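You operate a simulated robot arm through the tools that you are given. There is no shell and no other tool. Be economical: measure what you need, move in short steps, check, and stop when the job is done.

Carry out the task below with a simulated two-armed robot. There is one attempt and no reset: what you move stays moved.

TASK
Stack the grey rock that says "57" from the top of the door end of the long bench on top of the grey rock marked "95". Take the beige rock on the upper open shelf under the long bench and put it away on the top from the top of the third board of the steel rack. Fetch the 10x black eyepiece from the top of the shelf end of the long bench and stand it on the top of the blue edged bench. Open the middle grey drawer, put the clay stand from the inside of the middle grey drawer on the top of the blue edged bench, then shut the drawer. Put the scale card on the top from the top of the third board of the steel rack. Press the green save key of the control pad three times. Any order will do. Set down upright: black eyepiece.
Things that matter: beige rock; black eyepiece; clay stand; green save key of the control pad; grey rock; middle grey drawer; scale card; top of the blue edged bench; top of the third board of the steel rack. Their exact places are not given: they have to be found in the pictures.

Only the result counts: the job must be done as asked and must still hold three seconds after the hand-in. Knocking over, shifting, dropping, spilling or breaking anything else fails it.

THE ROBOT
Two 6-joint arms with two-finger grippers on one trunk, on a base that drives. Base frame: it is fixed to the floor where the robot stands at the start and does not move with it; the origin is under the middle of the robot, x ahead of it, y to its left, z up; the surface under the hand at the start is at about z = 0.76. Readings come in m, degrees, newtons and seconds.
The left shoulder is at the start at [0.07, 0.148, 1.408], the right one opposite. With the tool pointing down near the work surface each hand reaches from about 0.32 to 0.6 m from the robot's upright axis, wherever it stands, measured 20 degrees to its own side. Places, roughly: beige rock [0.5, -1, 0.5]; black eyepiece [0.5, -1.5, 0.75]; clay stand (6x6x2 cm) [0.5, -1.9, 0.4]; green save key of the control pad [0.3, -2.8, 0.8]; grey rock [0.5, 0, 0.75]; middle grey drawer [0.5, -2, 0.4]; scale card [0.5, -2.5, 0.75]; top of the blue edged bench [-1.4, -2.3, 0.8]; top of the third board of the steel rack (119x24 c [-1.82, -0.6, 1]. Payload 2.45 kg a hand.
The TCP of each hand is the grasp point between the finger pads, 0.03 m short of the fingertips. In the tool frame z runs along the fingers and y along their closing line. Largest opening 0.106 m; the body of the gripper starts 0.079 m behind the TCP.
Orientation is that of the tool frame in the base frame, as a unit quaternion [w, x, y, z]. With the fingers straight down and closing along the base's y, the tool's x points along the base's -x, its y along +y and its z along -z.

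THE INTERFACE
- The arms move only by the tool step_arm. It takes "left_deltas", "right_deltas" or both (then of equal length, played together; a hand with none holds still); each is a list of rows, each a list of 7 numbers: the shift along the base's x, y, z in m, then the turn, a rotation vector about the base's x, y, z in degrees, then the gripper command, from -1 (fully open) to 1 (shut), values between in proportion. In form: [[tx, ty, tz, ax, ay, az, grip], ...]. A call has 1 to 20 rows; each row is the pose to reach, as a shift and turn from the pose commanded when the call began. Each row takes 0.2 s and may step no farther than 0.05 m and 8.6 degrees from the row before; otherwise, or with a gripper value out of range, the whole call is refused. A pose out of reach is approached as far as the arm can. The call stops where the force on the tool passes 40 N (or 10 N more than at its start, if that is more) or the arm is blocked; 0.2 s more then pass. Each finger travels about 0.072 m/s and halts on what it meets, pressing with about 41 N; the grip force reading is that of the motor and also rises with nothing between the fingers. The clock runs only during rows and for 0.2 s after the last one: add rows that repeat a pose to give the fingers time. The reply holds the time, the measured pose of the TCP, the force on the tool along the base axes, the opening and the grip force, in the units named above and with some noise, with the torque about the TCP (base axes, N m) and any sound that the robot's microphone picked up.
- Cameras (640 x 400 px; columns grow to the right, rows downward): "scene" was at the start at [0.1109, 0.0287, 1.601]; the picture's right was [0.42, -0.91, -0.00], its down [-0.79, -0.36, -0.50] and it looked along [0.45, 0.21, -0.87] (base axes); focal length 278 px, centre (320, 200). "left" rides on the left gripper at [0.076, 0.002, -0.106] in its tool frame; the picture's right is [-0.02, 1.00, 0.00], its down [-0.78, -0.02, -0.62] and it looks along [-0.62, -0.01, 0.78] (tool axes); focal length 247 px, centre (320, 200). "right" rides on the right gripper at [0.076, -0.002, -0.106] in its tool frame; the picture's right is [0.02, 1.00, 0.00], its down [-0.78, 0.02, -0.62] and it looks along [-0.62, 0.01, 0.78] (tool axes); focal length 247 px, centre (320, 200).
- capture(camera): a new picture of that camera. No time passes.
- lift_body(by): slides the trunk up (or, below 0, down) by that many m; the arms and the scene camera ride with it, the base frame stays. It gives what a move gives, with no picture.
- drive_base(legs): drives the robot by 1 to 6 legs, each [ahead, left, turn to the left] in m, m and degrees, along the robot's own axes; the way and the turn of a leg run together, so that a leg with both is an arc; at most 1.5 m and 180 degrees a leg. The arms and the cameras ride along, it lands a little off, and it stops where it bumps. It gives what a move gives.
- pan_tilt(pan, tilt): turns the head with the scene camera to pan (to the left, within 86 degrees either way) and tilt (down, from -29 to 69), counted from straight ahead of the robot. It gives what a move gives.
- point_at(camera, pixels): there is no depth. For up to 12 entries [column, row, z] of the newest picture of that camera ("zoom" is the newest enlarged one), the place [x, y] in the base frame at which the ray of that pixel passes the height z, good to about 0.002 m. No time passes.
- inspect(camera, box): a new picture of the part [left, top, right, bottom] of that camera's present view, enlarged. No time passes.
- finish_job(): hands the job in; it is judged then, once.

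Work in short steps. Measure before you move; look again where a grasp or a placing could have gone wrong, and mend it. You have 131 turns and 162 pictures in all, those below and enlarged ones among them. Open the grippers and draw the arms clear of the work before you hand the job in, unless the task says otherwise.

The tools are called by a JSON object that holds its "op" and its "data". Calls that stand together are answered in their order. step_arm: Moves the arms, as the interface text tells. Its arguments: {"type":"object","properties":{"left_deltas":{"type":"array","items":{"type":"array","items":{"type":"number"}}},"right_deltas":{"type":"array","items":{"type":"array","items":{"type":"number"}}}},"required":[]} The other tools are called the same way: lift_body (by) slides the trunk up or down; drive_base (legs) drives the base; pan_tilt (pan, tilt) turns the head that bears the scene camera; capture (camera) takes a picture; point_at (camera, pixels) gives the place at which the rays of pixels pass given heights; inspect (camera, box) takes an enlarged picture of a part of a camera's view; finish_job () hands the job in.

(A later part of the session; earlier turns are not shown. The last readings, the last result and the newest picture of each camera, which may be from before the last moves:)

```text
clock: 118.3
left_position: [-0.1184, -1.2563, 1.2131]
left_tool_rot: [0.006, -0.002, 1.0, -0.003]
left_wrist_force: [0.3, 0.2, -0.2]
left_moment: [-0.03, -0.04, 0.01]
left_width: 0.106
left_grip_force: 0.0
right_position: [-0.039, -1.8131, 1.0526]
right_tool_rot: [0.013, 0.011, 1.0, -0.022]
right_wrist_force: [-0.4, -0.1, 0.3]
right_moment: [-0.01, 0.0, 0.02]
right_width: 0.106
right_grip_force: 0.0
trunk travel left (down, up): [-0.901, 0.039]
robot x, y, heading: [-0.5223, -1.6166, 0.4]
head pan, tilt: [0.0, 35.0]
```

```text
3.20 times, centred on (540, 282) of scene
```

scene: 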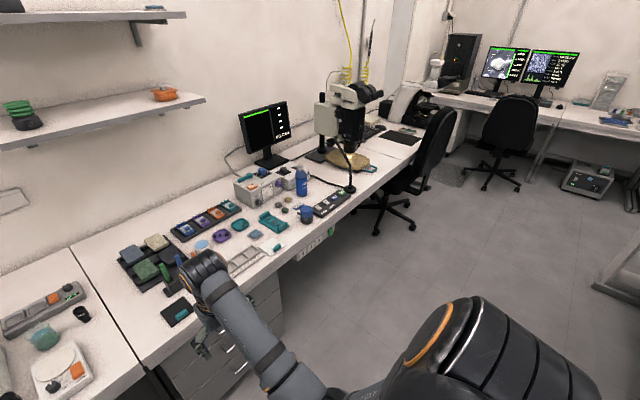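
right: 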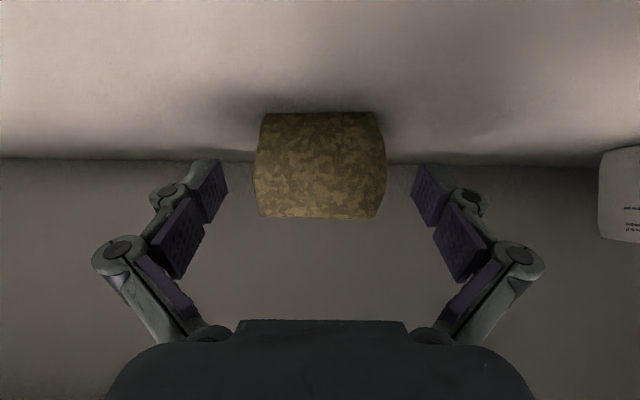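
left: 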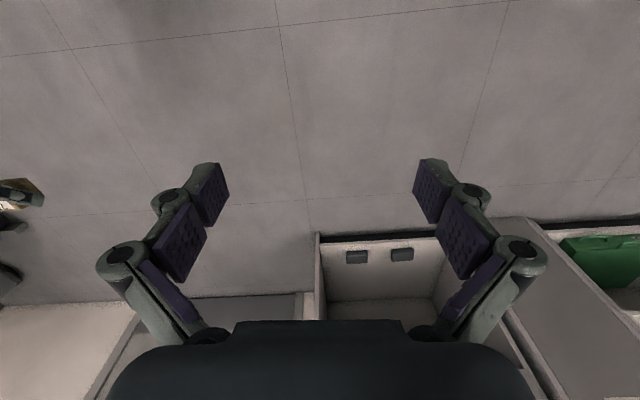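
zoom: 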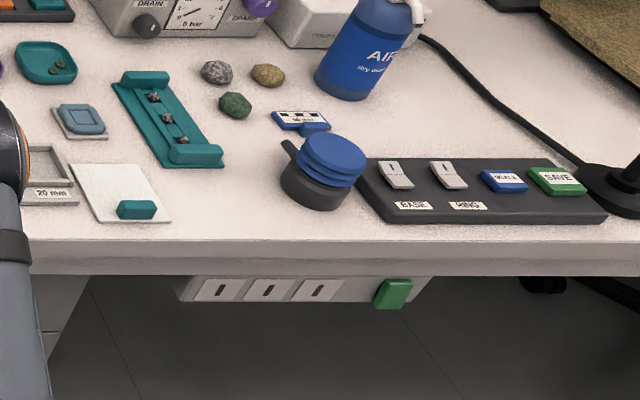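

Found: 10x eyepiece, scale card (zoom 300,120, with a blue tab), and the green SAVE key (zoom 558,180). Locate them.

{"op": "point_at", "data": {"camera": "zoom", "pixels": [[300, 118, 0.77], [315, 127, 0.78], [275, 118, 0.77], [330, 122, 0.77], [558, 180, 0.79], [558, 180, 0.8], [530, 170, 0.79], [585, 190, 0.79]]}}

{"op": "inspect", "data": {"camera": "scene", "box": [220, 200, 340, 275]}}

{"op": "point_at", "data": {"camera": "zoom", "pixels": [[497, 228, 0.76], [484, 220, 0.76], [512, 220, 0.76], [478, 185, 0.8], [516, 185, 0.8], [497, 160, 0.82], [375, 240, 0.76], [345, 215, 0.8], [410, 215, 0.8]]}}

```text
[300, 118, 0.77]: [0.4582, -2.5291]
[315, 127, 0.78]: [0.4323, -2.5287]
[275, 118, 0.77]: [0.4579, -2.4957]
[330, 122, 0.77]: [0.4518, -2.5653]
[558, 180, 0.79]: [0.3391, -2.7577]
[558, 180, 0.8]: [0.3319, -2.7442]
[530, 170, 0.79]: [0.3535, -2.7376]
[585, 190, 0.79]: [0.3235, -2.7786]
```

```text
5.33 times, centred on (280, 238) of scene
```

zoom: 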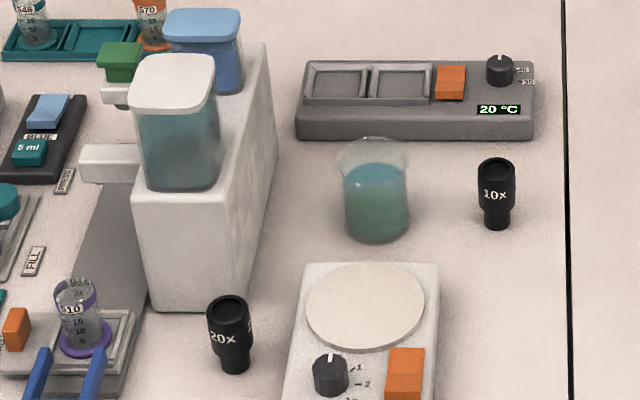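

```text
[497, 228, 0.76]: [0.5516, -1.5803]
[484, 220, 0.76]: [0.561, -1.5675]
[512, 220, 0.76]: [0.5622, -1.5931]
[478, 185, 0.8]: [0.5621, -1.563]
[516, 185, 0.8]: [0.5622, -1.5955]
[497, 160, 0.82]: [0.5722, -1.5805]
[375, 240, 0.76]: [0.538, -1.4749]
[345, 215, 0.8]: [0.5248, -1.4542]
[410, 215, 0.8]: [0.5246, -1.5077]
```

10x eyepiece centre ≈(0.565,-1.580), Ø≈0.033. Bring the left hand to a forward pose, then drive to the bench.

{"op": "step_arm", "data": {"left_deltas": [[0.03, -0.03, -0.02, 0, 0, 0, -0.3], [0.06, -0.06, -0.04, 0, 0, 0, -0.3], [0.09, -0.09, -0.07, 0, 0, 0, -0.3], [0.12, -0.12, -0.1, 0, 0, 0, -0.3], [0.15, -0.15, -0.12, 0, 0, 0, -0.3]]}}

{"op": "drive_base", "data": {"legs": [[0, -0.165, 0], [0.4, 0, -0.3]]}}

{"op": "capture", "data": {"camera": "left"}}

{"op": "capture", "data": {"camera": "scene"}}

```text
refused: row 3 steps farther than a row can; nothing moved
```

```text
clock: 121.8
left_position: [0.2751, -1.4261, 1.2131]
left_tool_rot: [0.007, 0.001, 1.0, -0.002]
left_wrist_force: [0.3, 0.3, -0.1]
left_moment: [-0.02, -0.06, 0.06]
left_width: 0.1062
left_grip_force: 0.0
right_position: [0.3534, -1.9834, 1.0525]
right_tool_rot: [0.013, 0.013, 1.0, -0.022]
right_wrist_force: [0.2, -0.3, 0.7]
right_moment: [-0.04, -0.02, 0.02]
right_width: 0.1059
right_grip_force: 0.1
trunk travel left (down, up): [-0.901, 0.039]
robot x, y, heading: [-0.1272, -1.7852, 0.0]
head pan, tilt: [0.0, 35.0]
```

```text
103 pictures are left
```

left: 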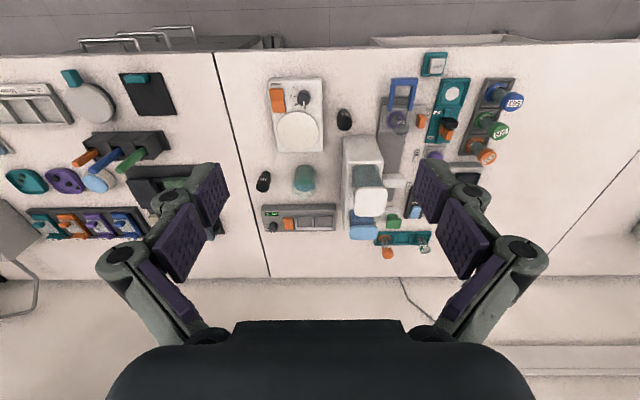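

```text
102 pictures are left
```

scene: 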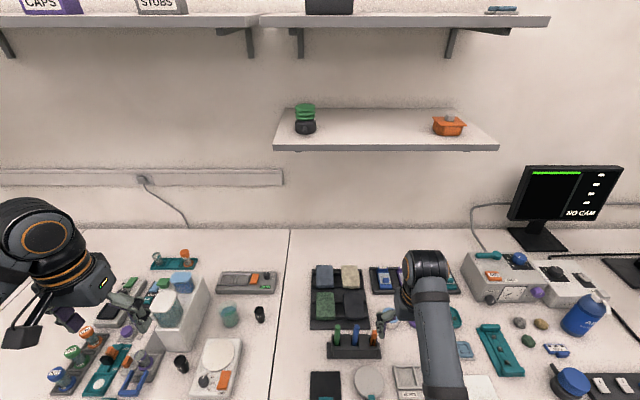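

Robot is placed. Move the left hand with smaller steps toward (0.425,-1.58,1.06), then drive the rest.

{"op": "step_arm", "data": {"left_deltas": [[0.025, -0.026, -0.025, 0, 0, 0, -0.3], [0.05, -0.052, -0.05, 0, 0, 0, -0.3], [0.075, -0.078, -0.075, 0, 0, 0, -0.3], [0.1, -0.104, -0.1, 0, 0, 0, -0.3], [0.125, -0.13, -0.125, 0, 0, 0, -0.3], [0.148, -0.154, -0.15, 0, 0, 0, -0.3]]}}

{"op": "drive_base", "data": {"legs": [[0.12, 0, 0]]}}

{"op": "capture", "data": {"camera": "left"}}

```text
clock: 123.2
left_position: [0.4266, -1.5814, 1.0593]
left_tool_rot: [0.005, 0.001, 1.0, -0.003]
left_wrist_force: [-0.3, -0.1, 0.2]
left_moment: [-0.02, 0.02, -0.05]
left_width: 0.0687
left_grip_force: 0.0
left hand out of reach, approached as far as the arm can: row 1, 2, 3, 4, 5
right_position: [0.3544, -1.9824, 1.052]
right_tool_rot: [0.012, 0.013, 1.0, -0.023]
right_wrist_force: [0.7, -0.5, -1.0]
right_moment: [-0.02, 0.01, -0.02]
right_width: 0.1062
right_grip_force: 0.0
trunk travel left (down, up): [-0.901, 0.039]
robot x, y, heading: [-0.132, -1.7826, 0.1]
head pan, tilt: [0.0, 35.0]
```

```text
clock: 124.4
left_position: [0.5402, -1.5822, 1.0599]
left_tool_rot: [0.007, 0.0, 1.0, -0.003]
left_wrist_force: [-0.4, -1.3, -0.4]
left_moment: [0.0, 0.01, 0.0]
left_width: 0.0688
left_grip_force: 0.0
right_position: [0.4665, -1.9837, 1.0524]
right_tool_rot: [0.014, 0.014, 1.0, -0.023]
right_wrist_force: [0.0, -0.6, 0.9]
right_moment: [0.02, -0.03, 0.01]
right_width: 0.106
right_grip_force: 0.0
trunk travel left (down, up): [-0.901, 0.039]
robot x, y, heading: [-0.0121, -1.7816, -0.1]
head pan, tilt: [0.0, 35.0]
```

```text
101 pictures are left
```

left: 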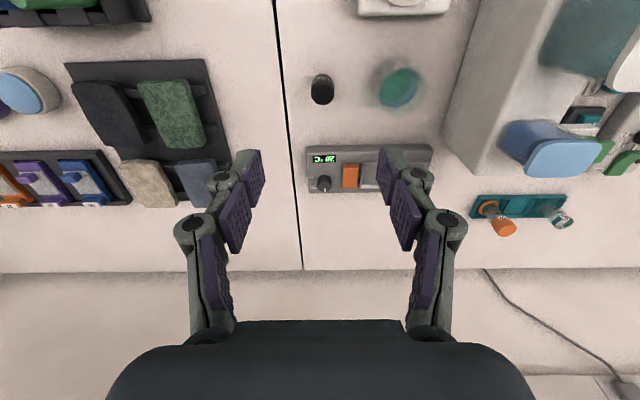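

Refine the eyepiece position from this overhead view.

{"op": "inspect", "data": {"camera": "left", "box": [290, 55, 440, 135]}}

{"op": "point_at", "data": {"camera": "zoom", "pixels": [[135, 170, 0.82], [135, 170, 0.83], [135, 105, 0.77], [85, 140, 0.8], [187, 140, 0.8], [375, 130, 0.84], [375, 130, 0.86], [540, 130, 0.85]]}}

```text
4.27 times, centred on (365, 95) of left
```

zoom: 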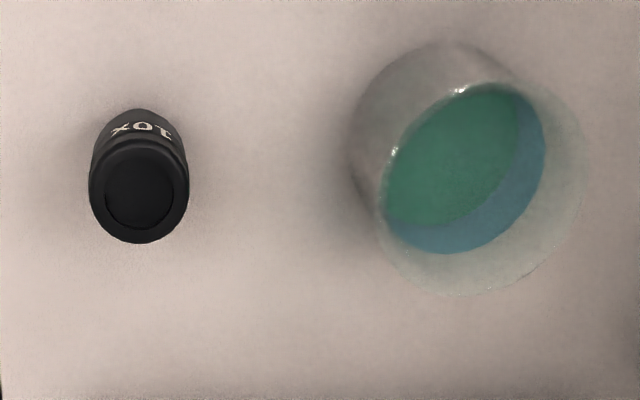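

```text
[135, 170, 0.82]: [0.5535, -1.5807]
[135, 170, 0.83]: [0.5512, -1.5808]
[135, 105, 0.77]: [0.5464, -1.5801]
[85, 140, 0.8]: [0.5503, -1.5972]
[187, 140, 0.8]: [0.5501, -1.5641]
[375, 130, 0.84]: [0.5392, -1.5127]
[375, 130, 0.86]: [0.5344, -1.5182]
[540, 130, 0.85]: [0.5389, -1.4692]
```

{"op": "point_at", "data": {"camera": "zoom", "pixels": [[139, 190, 0.81], [139, 190, 0.82], [139, 190, 0.83], [345, 150, 0.76], [360, 200, 0.84]]}}

{"op": "step_arm", "data": {"left_deltas": [[0.011, 0.001, -0.04, 0, 0, 0, -0.3], [0.022, 0.003, -0.08, 0, 0, 0, -0.3], [0.022, 0.003, -0.12, 0, 0, 0, -0.3], [0.022, 0.003, -0.16, 0, 0, 0, -0.3]]}}

{"op": "capture", "data": {"camera": "left"}}

```text
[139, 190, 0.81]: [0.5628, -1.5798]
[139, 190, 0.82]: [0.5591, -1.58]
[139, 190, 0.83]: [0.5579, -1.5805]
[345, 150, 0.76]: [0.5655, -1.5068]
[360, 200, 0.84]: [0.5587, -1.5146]
```

```text
clock: 125.4
left_position: [0.5639, -1.5792, 0.902]
left_tool_rot: [0.007, 0.001, 1.0, -0.003]
left_wrist_force: [-0.2, 0.1, 0.1]
left_moment: [-0.02, 0.0, 0.0]
left_width: 0.0688
left_grip_force: 0.1
right_position: [0.4704, -1.9842, 1.0519]
right_tool_rot: [0.011, 0.013, 1.0, -0.023]
right_wrist_force: [0.0, 0.1, -0.2]
right_moment: [0.0, -0.03, 0.02]
right_width: 0.106
right_grip_force: 0.1
trunk travel left (down, up): [-0.901, 0.039]
robot x, y, heading: [-0.0099, -1.7848, -0.4]
head pan, tilt: [0.0, 35.0]
```

```text
99 pictures are left
```

left: 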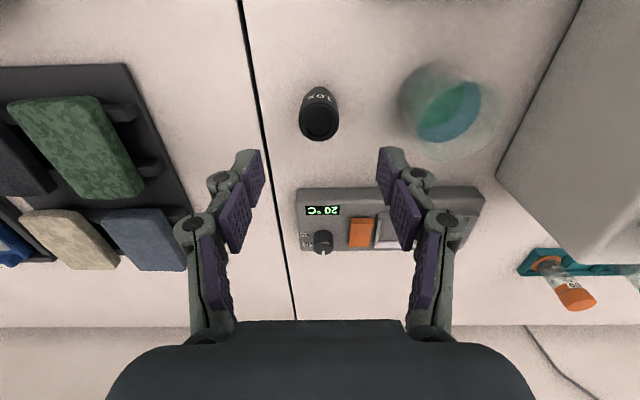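

Eyepiece is centred at (320,121). Descend to z≈0.803 and close.

{"op": "point_at", "data": {"camera": "left", "pixels": [[320, 121, 0.82], [320, 121, 0.83], [300, 121, 0.82], [340, 121, 0.82]]}}

{"op": "step_arm", "data": {"left_deltas": [[0, -0.001, -0.04, 0, 0, 0, -0.3], [0, -0.001, -0.08, 0, 0, 0, -0.3], [0, -0.001, -0.1, 0, 0, 0, -0.3], [0, -0.001, -0.1, 0, 0, 0, 0.2], [0, -0.001, -0.1, 0, 0, 0, 0.6], [0, -0.001, -0.1, 0, 0, 0, 0.8], [0, -0.001, -0.1, 0, 0, 0, 0.8]]}}

{"op": "capture", "data": {"camera": "left"}}

```text
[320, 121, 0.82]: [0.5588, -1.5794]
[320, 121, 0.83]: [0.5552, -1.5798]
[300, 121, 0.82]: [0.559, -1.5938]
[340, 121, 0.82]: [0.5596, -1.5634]
```

```text
clock: 127.0
left_position: [0.5441, -1.5799, 0.8205]
left_tool_rot: [0.005, 0.002, 1.0, -0.003]
left_wrist_force: [-0.3, 0.2, -0.2]
left_moment: [0.0, 0.04, -0.01]
left_width: 0.0277
left_grip_force: 41.1
left hand out of reach, approached as far as the arm can: row 2, 3, 4, 5, 6, 7
right_position: [0.4712, -1.9839, 1.0523]
right_tool_rot: [0.012, 0.014, 1.0, -0.021]
right_wrist_force: [0.7, -0.1, 0.5]
right_moment: [-0.02, -0.04, -0.05]
right_width: 0.1061
right_grip_force: 0.1
trunk travel left (down, up): [-0.901, 0.039]
robot x, y, heading: [-0.0159, -1.7875, 0.0]
head pan, tilt: [0.0, 35.0]
```

```text
98 pictures are left
```

left: 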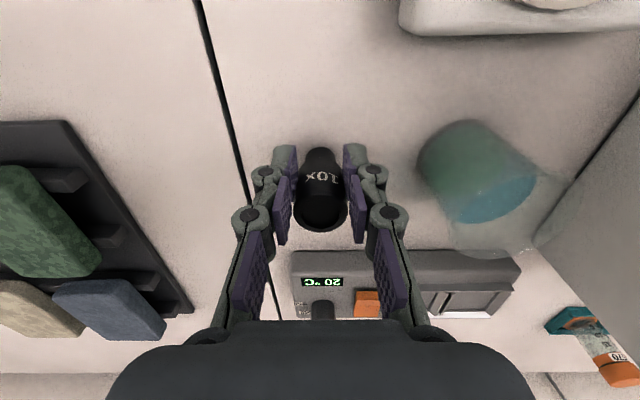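

Reach stopped short (x 0.544), so the grip is off-centre. Release, lower the trunk 2 cm and drive ahead 0.018 with fingers open.

{"op": "step_arm", "data": {"left_deltas": [[0, 0, 0, 0, 0, 0, 0.2], [0, 0, 0, 0, 0, 0, -0.3], [0, 0, 0, 0, 0, 0, -0.3]]}}

{"op": "lift_body", "data": {"by": -0.017}}

{"op": "drive_base", "data": {"legs": [[0.018, 0, 0]]}}

{"op": "capture", "data": {"camera": "left"}}

```text
clock: 127.8
left_position: [0.5452, -1.5779, 0.8205]
left_tool_rot: [0.005, 0.0, 1.0, -0.002]
left_wrist_force: [-0.2, 0.4, -0.1]
left_moment: [0.03, 0.0, -0.04]
left_width: 0.0688
left_grip_force: 0.0
right_position: [0.4696, -1.9845, 1.0512]
right_tool_rot: [0.012, 0.014, 1.0, -0.022]
right_wrist_force: [0.4, 0.4, 0.2]
right_moment: [0.03, -0.01, 0.01]
right_width: 0.1059
right_grip_force: 0.2
trunk travel left (down, up): [-0.901, 0.039]
robot x, y, heading: [-0.0137, -1.7875, 0.1]
head pan, tilt: [0.0, 35.0]
```

```text
clock: 128.5
left_position: [0.5442, -1.5773, 0.8038]
left_tool_rot: [0.006, 0.001, 1.0, -0.003]
left_wrist_force: [1.1, -0.4, 0.5]
left_moment: [0.01, -0.02, 0.03]
left_width: 0.0689
left_grip_force: 0.0
right_position: [0.4698, -1.9845, 1.0356]
right_tool_rot: [0.012, 0.013, 1.0, -0.022]
right_wrist_force: [0.0, 0.2, -0.2]
right_moment: [-0.02, -0.01, 0.0]
right_width: 0.106
right_grip_force: 0.1
trunk travel left (down, up): [-0.884, 0.056]
robot x, y, heading: [-0.0118, -1.7854, -0.1]
head pan, tilt: [0.0, 35.0]
```

```text
clock: 129.2
left_position: [0.5578, -1.5772, 0.8066]
left_tool_rot: [0.008, 0.001, 1.0, -0.003]
left_wrist_force: [-0.7, 0.4, 0.0]
left_moment: [-0.02, -0.04, 0.01]
left_width: 0.0689
left_grip_force: 0.1
right_position: [0.4835, -1.985, 1.0362]
right_tool_rot: [0.014, 0.013, 1.0, -0.021]
right_wrist_force: [-2.3, -0.2, 1.0]
right_moment: [-0.01, -0.05, 0.01]
right_width: 0.1057
right_grip_force: 0.2
trunk travel left (down, up): [-0.884, 0.056]
robot x, y, heading: [0.003, -1.7856, 0.1]
head pan, tilt: [0.0, 35.0]
```

```text
97 pictures are left
```

left: 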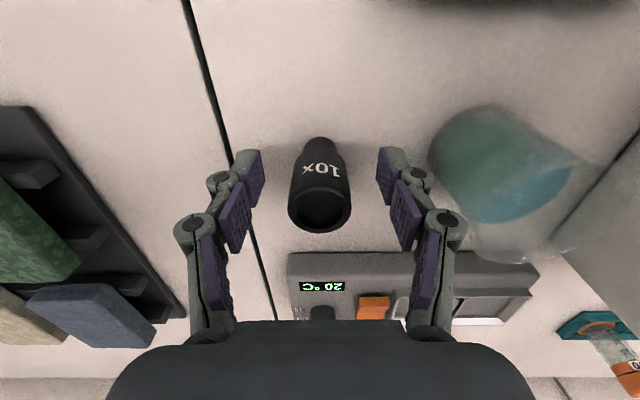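

{"op": "point_at", "data": {"camera": "left", "pixels": [[320, 210, 0.815], [320, 210, 0.825], [320, 140, 0.76], [289, 205, 0.82], [351, 205, 0.82]]}}

```text
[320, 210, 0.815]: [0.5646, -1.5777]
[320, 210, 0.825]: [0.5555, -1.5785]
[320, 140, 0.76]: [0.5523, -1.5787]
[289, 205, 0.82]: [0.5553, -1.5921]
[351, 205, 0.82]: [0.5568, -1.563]
```

Eyepiece axis at x≈0.558, matches the TCP (0.5578). Close and lift.

{"op": "step_arm", "data": {"left_deltas": [[0, -0.001, 0, 0, 0, 0, 0.2], [0, -0.001, 0, 0, 0, 0, 0.7], [0, -0.001, 0, 0, 0, 0, 0.8], [0, -0.001, 0, 0, 0, 0, 0.8], [-0.005, -0.001, 0.03, 0, 0, 0, 0.8], [-0.01, -0.001, 0.07, 0, 0, 0, 0.8], [-0.02, -0.001, 0.11, 0, 0, 0, 0.8], [-0.03, -0.001, 0.15, 0, 0, 0, 0.8], [-0.04, -0.001, 0.19, 0, 0, 0, 0.8]]}}

{"op": "capture", "data": {"camera": "left"}}

```text
clock: 131.2
left_position: [0.5212, -1.5803, 0.9915]
left_tool_rot: [0.005, 0.0, 1.0, -0.003]
left_wrist_force: [-0.7, 0.2, -1.7]
left_moment: [-0.02, 0.01, -0.01]
left_width: 0.0297
left_grip_force: 40.6
right_position: [0.4879, -1.9846, 1.0357]
right_tool_rot: [0.012, 0.013, 1.0, -0.022]
right_wrist_force: [-0.1, -0.2, 0.9]
right_moment: [-0.03, -0.02, 0.01]
right_width: 0.1058
right_grip_force: 0.0
trunk travel left (down, up): [-0.884, 0.056]
robot x, y, heading: [0.0054, -1.7852, -0.1]
head pan, tilt: [0.0, 35.0]
```

```text
96 pictures are left
```

left: 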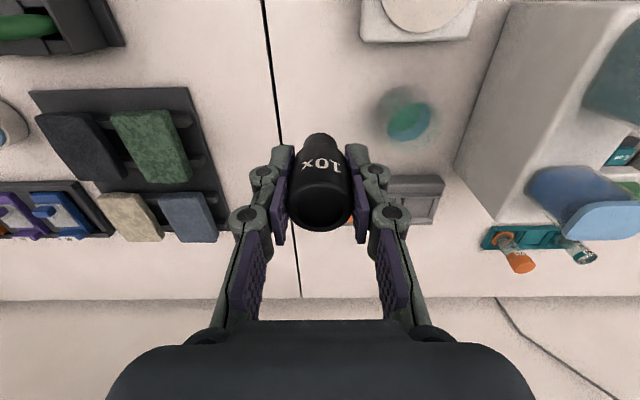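

Eyepiece held. Back off 0.3 and drive right to y≈-2.55 to view the control pad and the card.

{"op": "drive_base", "data": {"legs": [[-0.3, 0, 0], [0, -0.77, 0]]}}

{"op": "pan_tilt", "data": {"pan": -15, "tilt": 45}}

{"op": "capture", "data": {"camera": "scene"}}

{"op": "capture", "data": {"camera": "right"}}

```text
clock: 137.1
left_position: [0.2177, -2.3629, 0.9912]
left_tool_rot: [0.006, 0.002, 1.0, -0.003]
left_wrist_force: [0.4, 0.6, -1.5]
left_moment: [-0.03, 0.0, -0.02]
left_width: 0.0298
left_grip_force: 41.4
right_position: [0.1793, -2.7667, 1.0353]
right_tool_rot: [0.012, 0.017, 1.0, -0.022]
right_wrist_force: [0.7, -0.2, 0.2]
right_moment: [-0.01, 0.01, 0.01]
right_width: 0.1061
right_grip_force: 0.0
trunk travel left (down, up): [-0.884, 0.056]
robot x, y, heading: [-0.3055, -2.5696, -0.5]
head pan, tilt: [0.0, 35.0]
```

```text
clock: 137.9
left_position: [0.2171, -2.3638, 0.9913]
left_tool_rot: [0.005, 0.004, 1.0, -0.003]
left_wrist_force: [-1.0, 1.1, -1.2]
left_moment: [0.02, -0.01, -0.01]
left_width: 0.03
left_grip_force: 40.9
right_position: [0.1796, -2.7664, 1.035]
right_tool_rot: [0.012, 0.016, 1.0, -0.022]
right_wrist_force: [-0.4, 0.1, 0.1]
right_moment: [0.0, -0.01, -0.01]
right_width: 0.106
right_grip_force: 0.1
trunk travel left (down, up): [-0.884, 0.056]
robot x, y, heading: [-0.2998, -2.564, -0.3]
head pan, tilt: [-15.0, 45.0]
```

```text
95 pictures are left
```

scene: 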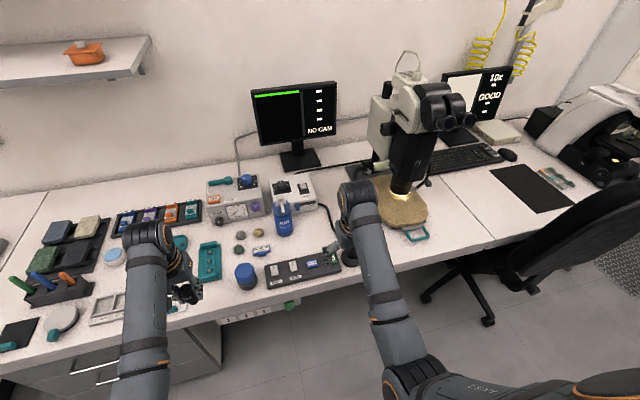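

```text
94 pictures are left
```

right: 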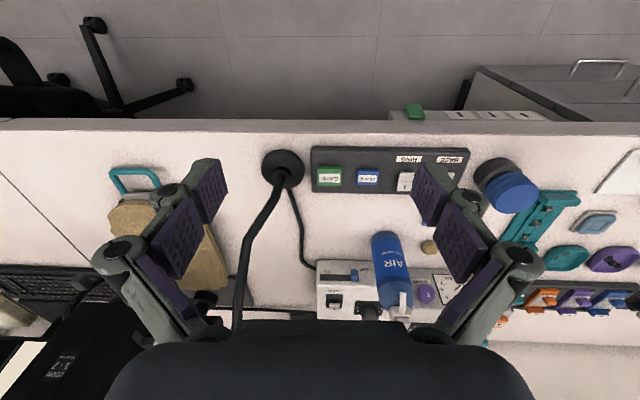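

The SAVE key is at right-cam (329,177), a gooseneck base is just beside it. Enlarge and locate.

{"op": "inspect", "data": {"camera": "right", "box": [240, 130, 480, 280]}}

{"op": "point_at", "data": {"camera": "right", "pixels": [[329, 177, 0.78], [329, 177, 0.8], [316, 177, 0.79], [343, 177, 0.79], [329, 168, 0.79], [329, 187, 0.79], [303, 165, 0.77], [262, 200, 0.9], [262, 200, 1.0]]}}

{"op": "inspect", "data": {"camera": "scene", "box": [220, 180, 400, 300]}}

```text
2.67 times, centred on (360, 205) of right
```

zoom: 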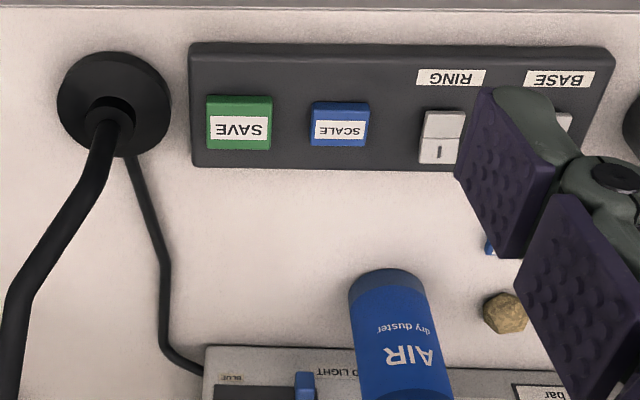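

```text
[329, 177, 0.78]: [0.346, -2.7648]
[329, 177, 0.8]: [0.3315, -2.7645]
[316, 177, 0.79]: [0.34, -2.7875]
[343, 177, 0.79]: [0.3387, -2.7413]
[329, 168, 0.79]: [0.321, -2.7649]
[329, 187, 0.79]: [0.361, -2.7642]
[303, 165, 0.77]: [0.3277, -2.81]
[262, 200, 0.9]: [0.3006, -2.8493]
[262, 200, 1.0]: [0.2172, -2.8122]
```

```text
3.33 times, centred on (310, 240) of scene
```

zoom: 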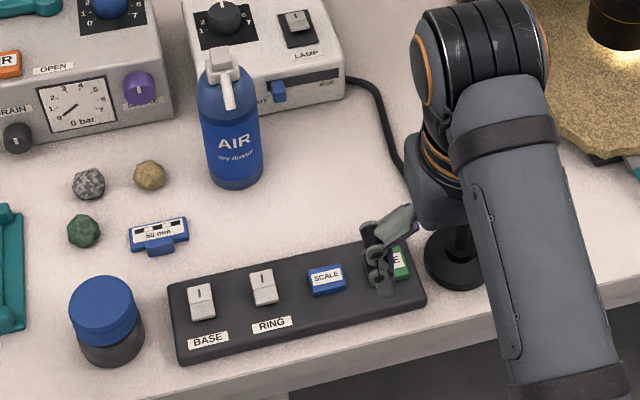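

Key top: (0.3425,-2.7645,0.785); the lamp pole beside it suits the left hand better, later. Now the scale card: locate it and its tab, seen at zoom (158,235)/(160,250).

{"op": "point_at", "data": {"camera": "zoom", "pixels": [[160, 250, 0.77], [146, 247, 0.77], [176, 243, 0.77], [129, 228, 0.77], [188, 217, 0.77], [133, 250, 0.765], [189, 238, 0.765], [230, 185, 0.76], [100, 360, 0.76], [150, 180, 0.77], [85, 238, 0.77]]}}

{"op": "inspect", "data": {"camera": "scene", "box": [240, 230, 290, 262]}}

```text
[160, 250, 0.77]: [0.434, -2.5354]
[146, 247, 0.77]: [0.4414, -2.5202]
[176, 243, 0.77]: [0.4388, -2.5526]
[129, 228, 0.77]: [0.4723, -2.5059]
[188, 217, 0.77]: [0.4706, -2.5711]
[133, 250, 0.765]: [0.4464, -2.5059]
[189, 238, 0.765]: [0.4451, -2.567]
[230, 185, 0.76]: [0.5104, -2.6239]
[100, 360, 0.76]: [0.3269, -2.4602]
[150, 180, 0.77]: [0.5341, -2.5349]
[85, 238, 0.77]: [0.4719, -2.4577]
```

```text
12.50 times, centred on (265, 246) of scene
```

zoom: 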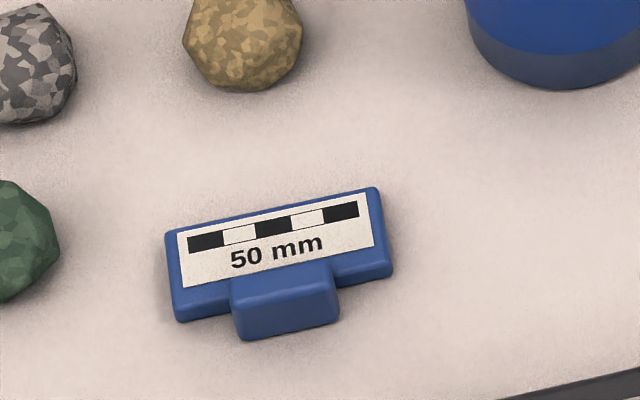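

The card is a ~6.2 cm block (y -2.506…-2.568, x 0.445…0.472) with a front tab. I'll grip its y-ends with the tool pitched 35°, matching the rack placement. Move over first.

{"op": "drive_base", "data": {"legs": [[0, 0.225, 0.3]]}}

{"op": "step_arm", "data": {"right_deltas": [[0, 0, 0, 0, -8.5, 0, -0.5], [0, 0, 0, 0, -17, 0, -0.5], [0, 0, 0, 0, -25.5, 0, -0.5], [0, 0, 0, 0, -35, 0, -0.5]]}}

{"op": "capture", "data": {"camera": "right"}}

```text
clock: 139.6
left_position: [0.2145, -2.1351, 0.992]
left_tool_rot: [0.005, -0.002, 1.0, -0.003]
left_wrist_force: [0.2, -0.2, -0.7]
left_moment: [0.04, 0.01, -0.04]
left_width: 0.0298
left_grip_force: 41.4
right_position: [0.1819, -2.5383, 1.0346]
right_tool_rot: [0.013, 0.012, 1.0, -0.022]
right_wrist_force: [-0.4, 0.8, -0.6]
right_moment: [-0.02, 0.02, -0.01]
right_width: 0.1061
right_grip_force: 0.0
trunk travel left (down, up): [-0.884, 0.056]
robot x, y, heading: [-0.3027, -2.3389, 0.3]
head pan, tilt: [-15.0, 45.0]
```

```text
refused: row 4 steps farther than a row can; nothing moved
```

```text
90 pictures are left
```

right: 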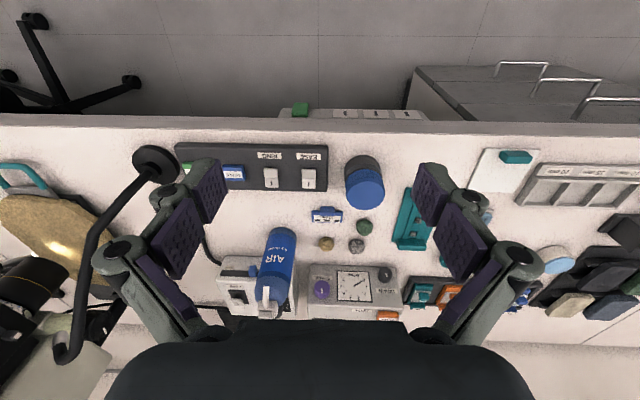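

Pitch the right tool in legal steps (also removing its small roll).

{"op": "step_arm", "data": {"right_deltas": [[0, 0, 0, 0.6, -8, 0.3, -0.5], [0, 0, 0, 1.2, -16, 0.7, -0.5], [0, 0, 0, 1.8, -24, 1.0, -0.5], [0, 0, 0, 2.4, -32, 1.4, -0.5], [0, 0, 0, 2.5, -33.5, 1.4, -0.5]]}}

{"op": "drive_base", "data": {"legs": [[0.18, 0, -0.2]]}}

{"op": "capture", "data": {"camera": "right"}}

```text
clock: 140.8
left_position: [0.2152, -2.1351, 0.9908]
left_tool_rot: [0.005, -0.002, 1.0, -0.003]
left_wrist_force: [0.8, 0.6, -0.8]
left_moment: [-0.03, 0.01, -0.01]
left_width: 0.0297
left_grip_force: 41.3
right_position: [0.1805, -2.538, 1.0341]
right_tool_rot: [0.301, 0.005, 0.954, 0.003]
right_wrist_force: [-0.2, -1.0, -0.4]
right_moment: [0.0, 0.03, -0.01]
right_width: 0.0795
right_grip_force: 0.1
trunk travel left (down, up): [-0.884, 0.056]
robot x, y, heading: [-0.304, -2.3407, 0.3]
head pan, tilt: [-15.0, 45.0]
```

```text
clock: 142.3
left_position: [0.3894, -2.1318, 0.9923]
left_tool_rot: [0.007, -0.003, 1.0, -0.003]
left_wrist_force: [0.8, -1.0, 0.1]
left_moment: [0.0, -0.03, -0.02]
left_width: 0.0301
left_grip_force: 41.0
right_position: [0.3567, -2.5367, 1.036]
right_tool_rot: [0.3, 0.005, 0.954, 0.003]
right_wrist_force: [-0.3, 0.1, 0.5]
right_moment: [0.0, 0.01, -0.01]
right_width: 0.0799
right_grip_force: 0.0
trunk travel left (down, up): [-0.884, 0.056]
robot x, y, heading: [-0.1237, -2.339, 0.3]
head pan, tilt: [-15.0, 45.0]
```

```text
89 pictures are left
```

right: 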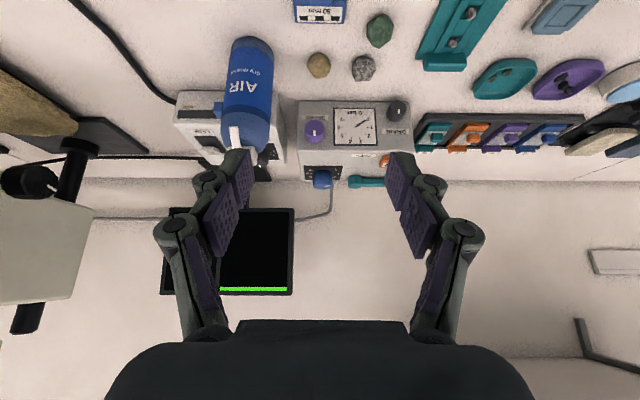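

Aligned in y (card at column 320). Lower to z≈0.88 and look.

{"op": "step_arm", "data": {"right_deltas": [[0.01, 0, -0.045, 0, 0, 0, -0.5], [0.02, 0, -0.09, 0, 0, 0, -0.5], [0.02, 0, -0.135, 0, 0, 0, -0.5], [0.02, 0, -0.16, 0, 0, 0, -0.5]]}}

{"op": "capture", "data": {"camera": "right"}}

{"op": "inspect", "data": {"camera": "right", "box": [240, 20, 400, 120]}}

```text
clock: 143.3
left_position: [0.392, -2.1317, 0.9918]
left_tool_rot: [0.005, -0.003, 1.0, -0.003]
left_wrist_force: [0.1, 0.5, -0.6]
left_moment: [0.01, -0.01, -0.01]
left_width: 0.0299
left_grip_force: 40.6
right_position: [0.3798, -2.5362, 0.8753]
right_tool_rot: [0.3, 0.004, 0.954, 0.004]
right_wrist_force: [0.0, 0.4, 0.2]
right_moment: [0.0, -0.03, 0.04]
right_width: 0.0796
right_grip_force: 0.1
trunk travel left (down, up): [-0.884, 0.056]
robot x, y, heading: [-0.1238, -2.3389, 0.3]
head pan, tilt: [-15.0, 45.0]
```

```text
88 pictures are left
```

right: 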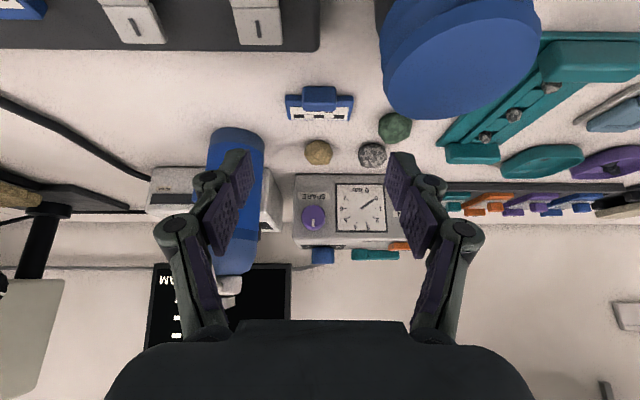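

```text
4.00 times, centred on (320, 70) of right
```

zoom: 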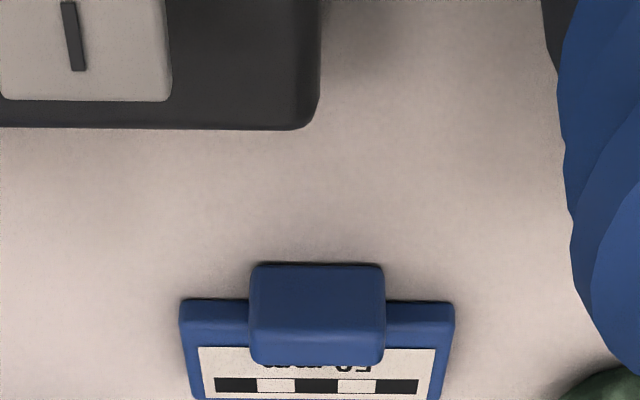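

Compute card coordinates from this view.

{"op": "point_at", "data": {"camera": "zoom", "pixels": [[317, 264, 0.76], [180, 302, 0.76], [455, 302, 0.76], [317, 300, 0.76], [251, 362, 0.78], [251, 362, 0.8], [384, 362, 0.79], [317, 290, 0.79], [200, 348, 0.772], [565, 180, 0.82], [572, 260, 0.82], [251, 270, 0.77], [384, 270, 0.77]]}}

```text
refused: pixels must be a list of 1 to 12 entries
```

{"op": "point_at", "data": {"camera": "zoom", "pixels": [[317, 264, 0.76], [180, 302, 0.76], [455, 302, 0.76], [317, 300, 0.76], [251, 362, 0.78], [251, 362, 0.8], [384, 362, 0.79], [200, 348, 0.772], [565, 180, 0.82], [572, 260, 0.82], [251, 270, 0.77], [384, 270, 0.77]]}}

{"op": "point_at", "data": {"camera": "right", "pixels": [[286, 121, 0.765], [354, 121, 0.765], [320, 121, 0.772]]}}

```text
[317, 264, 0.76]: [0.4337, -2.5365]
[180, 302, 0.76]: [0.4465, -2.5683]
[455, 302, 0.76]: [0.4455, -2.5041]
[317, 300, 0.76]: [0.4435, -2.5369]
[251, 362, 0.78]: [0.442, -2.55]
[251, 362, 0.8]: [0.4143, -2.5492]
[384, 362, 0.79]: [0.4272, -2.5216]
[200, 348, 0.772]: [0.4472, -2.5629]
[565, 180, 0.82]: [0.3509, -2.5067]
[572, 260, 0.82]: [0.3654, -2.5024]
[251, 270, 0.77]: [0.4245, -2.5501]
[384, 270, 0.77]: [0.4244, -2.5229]
```

```text
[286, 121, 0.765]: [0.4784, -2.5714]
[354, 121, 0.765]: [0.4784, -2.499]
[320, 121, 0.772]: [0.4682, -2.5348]
```

Card body x 0.445–0.475, y −2.568…−2.504, top ≈0.772. Descend along the tool axis to (0.4455, z 0.792).

{"op": "step_arm", "data": {"right_deltas": [[0.025, 0, -0.03, 0, 0, 0, -0.5], [0.05, 0, -0.06, 0, 0, 0, -0.5], [0.062, 0, -0.075, 0, 0, 0, -0.5], [0.066, 0, -0.081, 0, 0, 0, -0.5]]}}

{"op": "capture", "data": {"camera": "right"}}

```text
clock: 144.3
left_position: [0.3931, -2.1334, 0.9916]
left_tool_rot: [0.005, -0.002, 1.0, -0.002]
left_wrist_force: [0.7, -1.1, -1.8]
left_moment: [0.0, 0.04, -0.02]
left_width: 0.0296
left_grip_force: 40.6
right_position: [0.4444, -2.5358, 0.7947]
right_tool_rot: [0.3, 0.004, 0.954, 0.003]
right_wrist_force: [0.5, 0.2, 0.3]
right_moment: [0.03, 0.01, -0.01]
right_width: 0.0796
right_grip_force: 0.1
trunk travel left (down, up): [-0.884, 0.056]
robot x, y, heading: [-0.121, -2.3403, 0.1]
head pan, tilt: [-15.0, 45.0]
```

```text
86 pictures are left
```

right: 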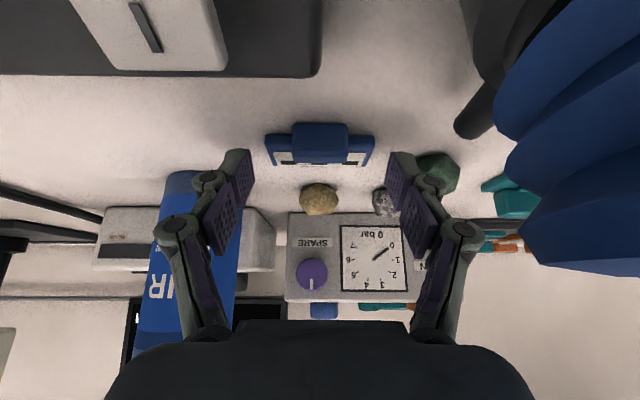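

Card lies between the fingertips. Lower 3 mm and close.

{"op": "step_arm", "data": {"right_deltas": [[0.001, 0, -0.003, 0, 0, 0, -0.5], [0.001, 0, -0.003, 0, 0, 0, 0], [0.001, 0, -0.003, 0, 0, 0, 0.5], [0.001, 0, -0.003, 0, 0, 0, 0.5], [0.001, 0, -0.003, 0, 0, 0, 0.5]]}}

{"op": "inspect", "data": {"camera": "right", "box": [220, 90, 420, 215]}}

```text
clock: 145.5
left_position: [0.3932, -2.1325, 0.9911]
left_tool_rot: [0.004, -0.003, 1.0, -0.003]
left_wrist_force: [-0.6, 0.1, -0.5]
left_moment: [0.05, 0.01, -0.01]
left_width: 0.0299
left_grip_force: 41.0
right_position: [0.4454, -2.5355, 0.7916]
right_tool_rot: [0.3, 0.005, 0.954, 0.003]
right_wrist_force: [0.1, 0.8, 0.4]
right_moment: [-0.04, -0.01, -0.04]
right_width: 0.0626
right_grip_force: 41.2
trunk travel left (down, up): [-0.884, 0.056]
robot x, y, heading: [-0.1241, -2.3407, 0.3]
head pan, tilt: [-15.0, 45.0]
```

```text
3.20 times, centred on (320, 152) of right
```

zoom: 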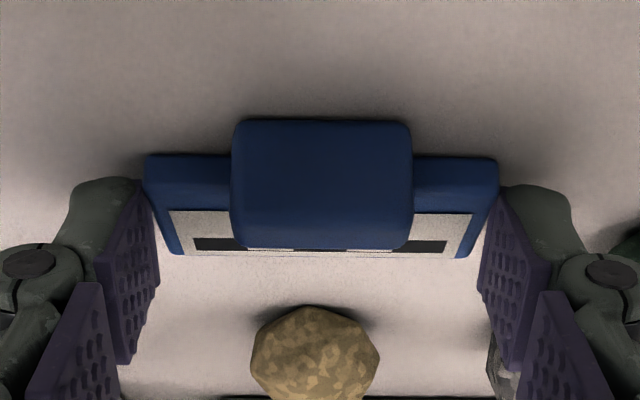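

Gripped at 0.0626. Lift 5 cm and check.

{"op": "step_arm", "data": {"right_deltas": [[0, 0, 0.015, 0, 0, 0, 0.5], [-0.005, 0, 0.035, 0, 0, 0, 0.5], [-0.02, 0, 0.07, 0, 0, 0, 0.5], [-0.03, 0, 0.11, 0, 0, 0, 0.5], [-0.03, 0, 0.15, 0, 0, 0, 0.5]]}}

{"op": "inspect", "data": {"camera": "right", "box": [220, 90, 420, 215]}}

```text
clock: 146.7
left_position: [0.3925, -2.1319, 0.9922]
left_tool_rot: [0.005, -0.003, 1.0, -0.004]
left_wrist_force: [0.1, 0.2, 0.6]
left_moment: [0.01, 0.0, 0.0]
left_width: 0.0295
left_grip_force: 41.4
right_position: [0.4121, -2.536, 0.9401]
right_tool_rot: [0.299, 0.005, 0.954, 0.003]
right_wrist_force: [-0.3, 0.2, 0.1]
right_moment: [-0.01, 0.02, -0.03]
right_width: 0.0626
right_grip_force: 41.5
trunk travel left (down, up): [-0.884, 0.056]
robot x, y, heading: [-0.1277, -2.34, 0.2]
head pan, tilt: [-15.0, 45.0]
```

```text
3.20 times, centred on (320, 152) of right
```

zoom: 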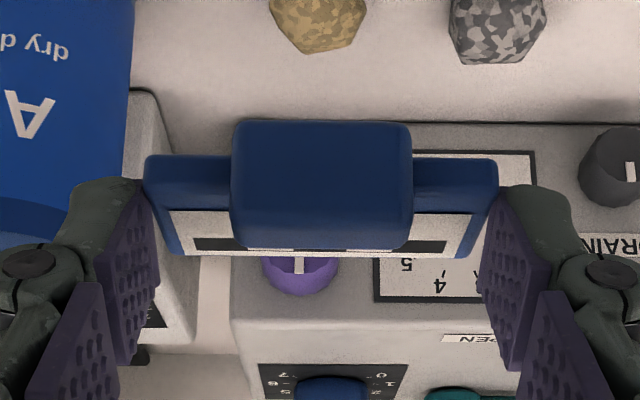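

Card held flat. Now back off, drive to y≈-1.2 in the aisle, and turn around to face the blue-edged bench.

{"op": "drive_base", "data": {"legs": [[-0.34, 0, 0], [0, 1.1, 0], [0, 0, 90], [0, 0, 90]]}}

{"op": "pan_tilt", "data": {"pan": 0, "tilt": 40}}

{"op": "capture", "data": {"camera": "scene"}}

```text
clock: 161.9
left_position: [-0.9977, -1.4303, 0.9915]
left_tool_rot: [-0.003, 1.0, -0.005, -0.006]
left_wrist_force: [-0.4, -0.8, -1.7]
left_moment: [-0.03, 0.01, 0.01]
left_width: 0.0299
left_grip_force: 41.4
right_position: [-1.0127, -1.0256, 0.9403]
right_tool_rot: [0.001, 0.954, -0.01, -0.3]
right_wrist_force: [0.1, 0.0, 0.4]
right_moment: [0.05, 0.0, -0.02]
right_width: 0.0624
right_grip_force: 41.2
trunk travel left (down, up): [-0.884, 0.056]
robot x, y, heading: [-0.4753, -1.2304, 179.5]
head pan, tilt: [-15.0, 45.0]
```

```text
clock: 162.7
left_position: [-0.9959, -1.4312, 0.9905]
left_tool_rot: [-0.003, 1.0, -0.006, -0.005]
left_wrist_force: [0.2, -0.5, -0.5]
left_moment: [-0.02, 0.0, 0.02]
left_width: 0.0296
left_grip_force: 40.8
right_position: [-1.012, -1.0262, 0.9404]
right_tool_rot: [0.001, 0.954, -0.011, -0.3]
right_wrist_force: [0.2, 0.3, -0.4]
right_moment: [-0.02, -0.01, 0.02]
right_width: 0.0624
right_grip_force: 40.9
trunk travel left (down, up): [-0.884, 0.056]
robot x, y, heading: [-0.4749, -1.2325, 179.5]
head pan, tilt: [0.0, 40.0]
```

```text
83 pictures are left
```

scene: 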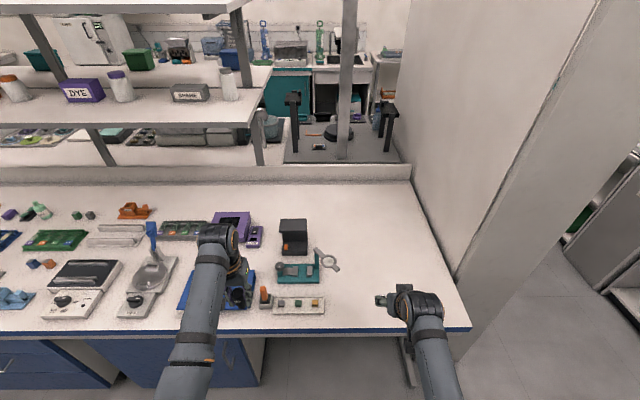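

Measure the free area of the blue bench top: between the teal stand (~335,265) and the rack panel.

{"op": "point_at", "data": {"camera": "scene", "pixels": [[470, 326, 0.76], [470, 326, 0.8], [325, 312, 0.76], [325, 280, 0.76], [338, 268, 0.8], [380, 260, 0.76], [410, 185, 0.76], [300, 255, 0.76], [260, 330, 0.76], [300, 219, 0.86]]}}

{"op": "capture", "data": {"camera": "left"}}

{"op": "capture", "data": {"camera": "right"}}

```text
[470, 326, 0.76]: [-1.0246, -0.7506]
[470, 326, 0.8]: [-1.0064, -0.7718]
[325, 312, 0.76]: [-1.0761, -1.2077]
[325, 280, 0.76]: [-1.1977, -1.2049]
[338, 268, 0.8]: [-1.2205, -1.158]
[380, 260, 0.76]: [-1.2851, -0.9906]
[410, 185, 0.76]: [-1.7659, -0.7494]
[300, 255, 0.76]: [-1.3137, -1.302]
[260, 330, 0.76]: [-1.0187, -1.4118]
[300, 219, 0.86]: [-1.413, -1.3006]
```

```text
82 pictures are left
```

left: 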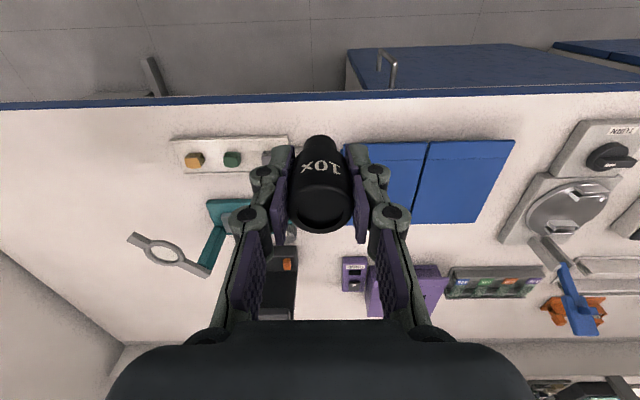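

```text
81 pictures are left
```

right: 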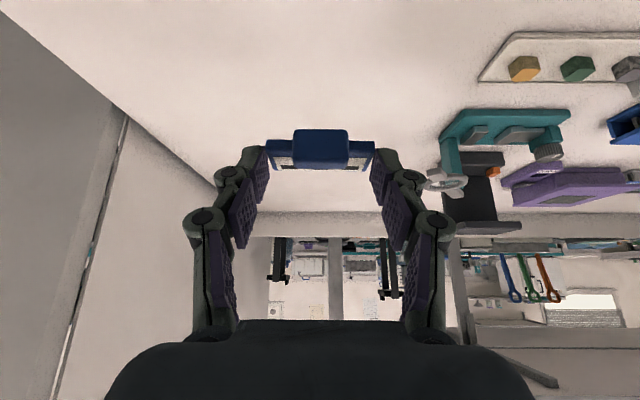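

Free zone is y −1.1…−0.8. With heading 150° the left hand reaches it while the right hand stays clear of the rack. Turn and shift.

{"op": "drive_base", "data": {"legs": [[0, 0, -29.5], [0.194, -0.086, 0]]}}

{"op": "capture", "data": {"camera": "left"}}

{"op": "capture", "data": {"camera": "scene"}}

```text
clock: 165.8
left_position: [-1.1527, -0.9798, 0.9908]
left_tool_rot: [-0.005, 0.966, -0.259, -0.005]
left_wrist_force: [0.3, -0.6, -0.4]
left_moment: [-0.01, 0.02, 0.0]
left_width: 0.0297
left_grip_force: 41.1
right_position: [-0.9667, -0.6207, 0.9411]
right_tool_rot: [-0.076, 0.919, -0.253, -0.291]
right_wrist_force: [0.2, -0.9, 0.6]
right_moment: [-0.02, -0.01, 0.01]
right_width: 0.0624
right_grip_force: 41.2
trunk travel left (down, up): [-0.884, 0.056]
robot x, y, heading: [-0.6037, -1.0591, 150.1]
head pan, tilt: [0.0, 40.0]
```

```text
80 pictures are left
```

left: 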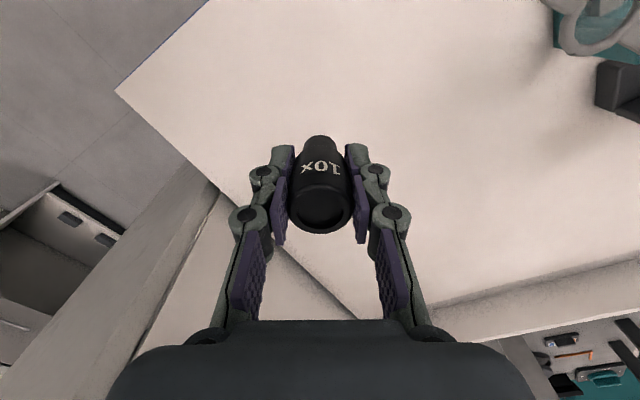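

```text
79 pictures are left
```

scene: 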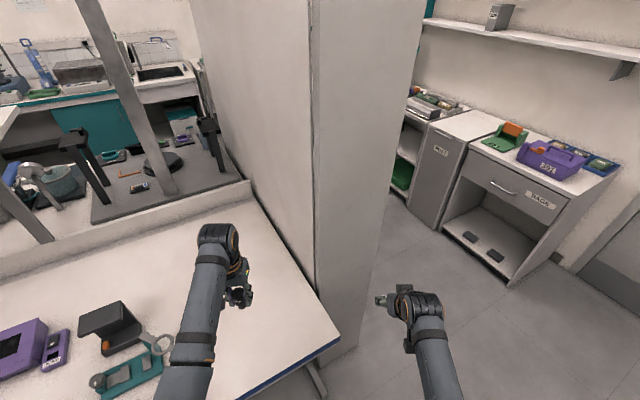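

Check the bench height using the corner seen by both cameras.

{"op": "point_at", "data": {"camera": "left", "pixels": [[115, 90, 0.74], [115, 90, 0.76], [115, 90, 0.78], [115, 90, 0.8]]}}

{"op": "point_at", "data": {"camera": "scene", "pixels": [[340, 340, 0.74], [340, 340, 0.76], [340, 340, 0.78], [340, 340, 0.8]]}}

```text
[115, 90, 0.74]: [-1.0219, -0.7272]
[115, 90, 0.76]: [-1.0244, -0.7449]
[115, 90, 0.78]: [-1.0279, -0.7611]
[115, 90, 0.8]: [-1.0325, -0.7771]
```

```text
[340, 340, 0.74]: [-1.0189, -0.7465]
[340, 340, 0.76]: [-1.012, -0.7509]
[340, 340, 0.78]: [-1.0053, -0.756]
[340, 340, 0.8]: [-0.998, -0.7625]
```

Bench z≈0.76. Lower the eyepiece to about 1 cm above, then to contact.

{"op": "step_arm", "data": {"left_deltas": [[0, 0, -0.045, 0, 0, 0, 0.8], [0, 0, -0.09, 0, 0, 0, 0.8], [0, 0, -0.135, 0, 0, 0, 0.8], [0, 0, -0.165, 0, 0, 0, 0.8], [0, 0, -0.175, 0, 0, 0, 0.8], [0, 0, -0.178, 0, 0, 0, 0.8]]}}

```text
clock: 167.2
left_position: [-1.1552, -0.977, 0.8128]
left_tool_rot: [-0.004, 0.966, -0.26, -0.004]
left_wrist_force: [0.7, -0.2, -0.5]
left_moment: [0.02, -0.02, -0.01]
left_width: 0.0298
left_grip_force: 40.8
right_position: [-0.9669, -0.6191, 0.9406]
right_tool_rot: [-0.075, 0.92, -0.254, -0.289]
right_wrist_force: [0.0, -0.2, -0.5]
right_moment: [-0.02, 0.01, -0.02]
right_width: 0.0627
right_grip_force: 41.0
trunk travel left (down, up): [-0.884, 0.056]
robot x, y, heading: [-0.6015, -1.0581, 149.8]
head pan, tilt: [0.0, 40.0]
```

{"op": "step_arm", "data": {"left_deltas": [[0, 0, -0.003, 0, 0, 0, 0.8], [0, 0, -0.006, 0, 0, 0, 0.8], [0, 0, -0.006, 0, 0, 0, 0.8]]}}

{"op": "capture", "data": {"camera": "left"}}

```text
clock: 168.0
left_position: [-1.1535, -0.9779, 0.8075]
left_tool_rot: [-0.004, 0.966, -0.259, -0.004]
left_wrist_force: [0.1, -1.3, -1.1]
left_moment: [-0.01, -0.03, 0.0]
left_width: 0.0299
left_grip_force: 41.0
right_position: [-0.967, -0.6193, 0.9404]
right_tool_rot: [-0.075, 0.92, -0.253, -0.29]
right_wrist_force: [0.3, -1.0, 0.2]
right_moment: [0.0, -0.01, 0.01]
right_width: 0.0626
right_grip_force: 41.7
trunk travel left (down, up): [-0.884, 0.056]
robot x, y, heading: [-0.6049, -1.0601, 150.2]
head pan, tilt: [0.0, 40.0]
```

```text
78 pictures are left
```

left: 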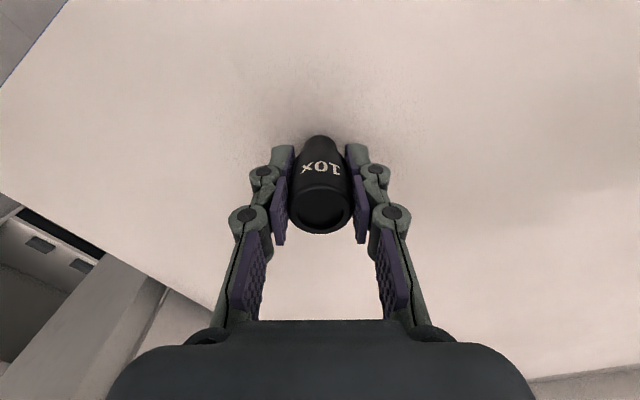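

Still no contact (force about -1). Lower 3 mm more.

{"op": "step_arm", "data": {"left_deltas": [[0, 0, -0.002, 0, 0, 0, 0.8], [0, 0, -0.004, 0, 0, 0, 0.8], [0, 0, -0.004, 0, 0, 0, 0.8]]}}

```text
clock: 168.8
left_position: [-1.1539, -0.9774, 0.8018]
left_tool_rot: [-0.004, 0.966, -0.26, -0.005]
left_wrist_force: [0.2, 0.5, -0.3]
left_moment: [-0.03, 0.01, 0.01]
left_width: 0.0296
left_grip_force: 41.0
right_position: [-0.9672, -0.6191, 0.9412]
right_tool_rot: [-0.075, 0.92, -0.253, -0.29]
right_wrist_force: [1.2, -0.1, -0.7]
right_moment: [0.03, -0.03, -0.01]
right_width: 0.0624
right_grip_force: 40.8
trunk travel left (down, up): [-0.884, 0.056]
robot x, y, heading: [-0.5996, -1.0589, 150.2]
head pan, tilt: [0.0, 40.0]
```

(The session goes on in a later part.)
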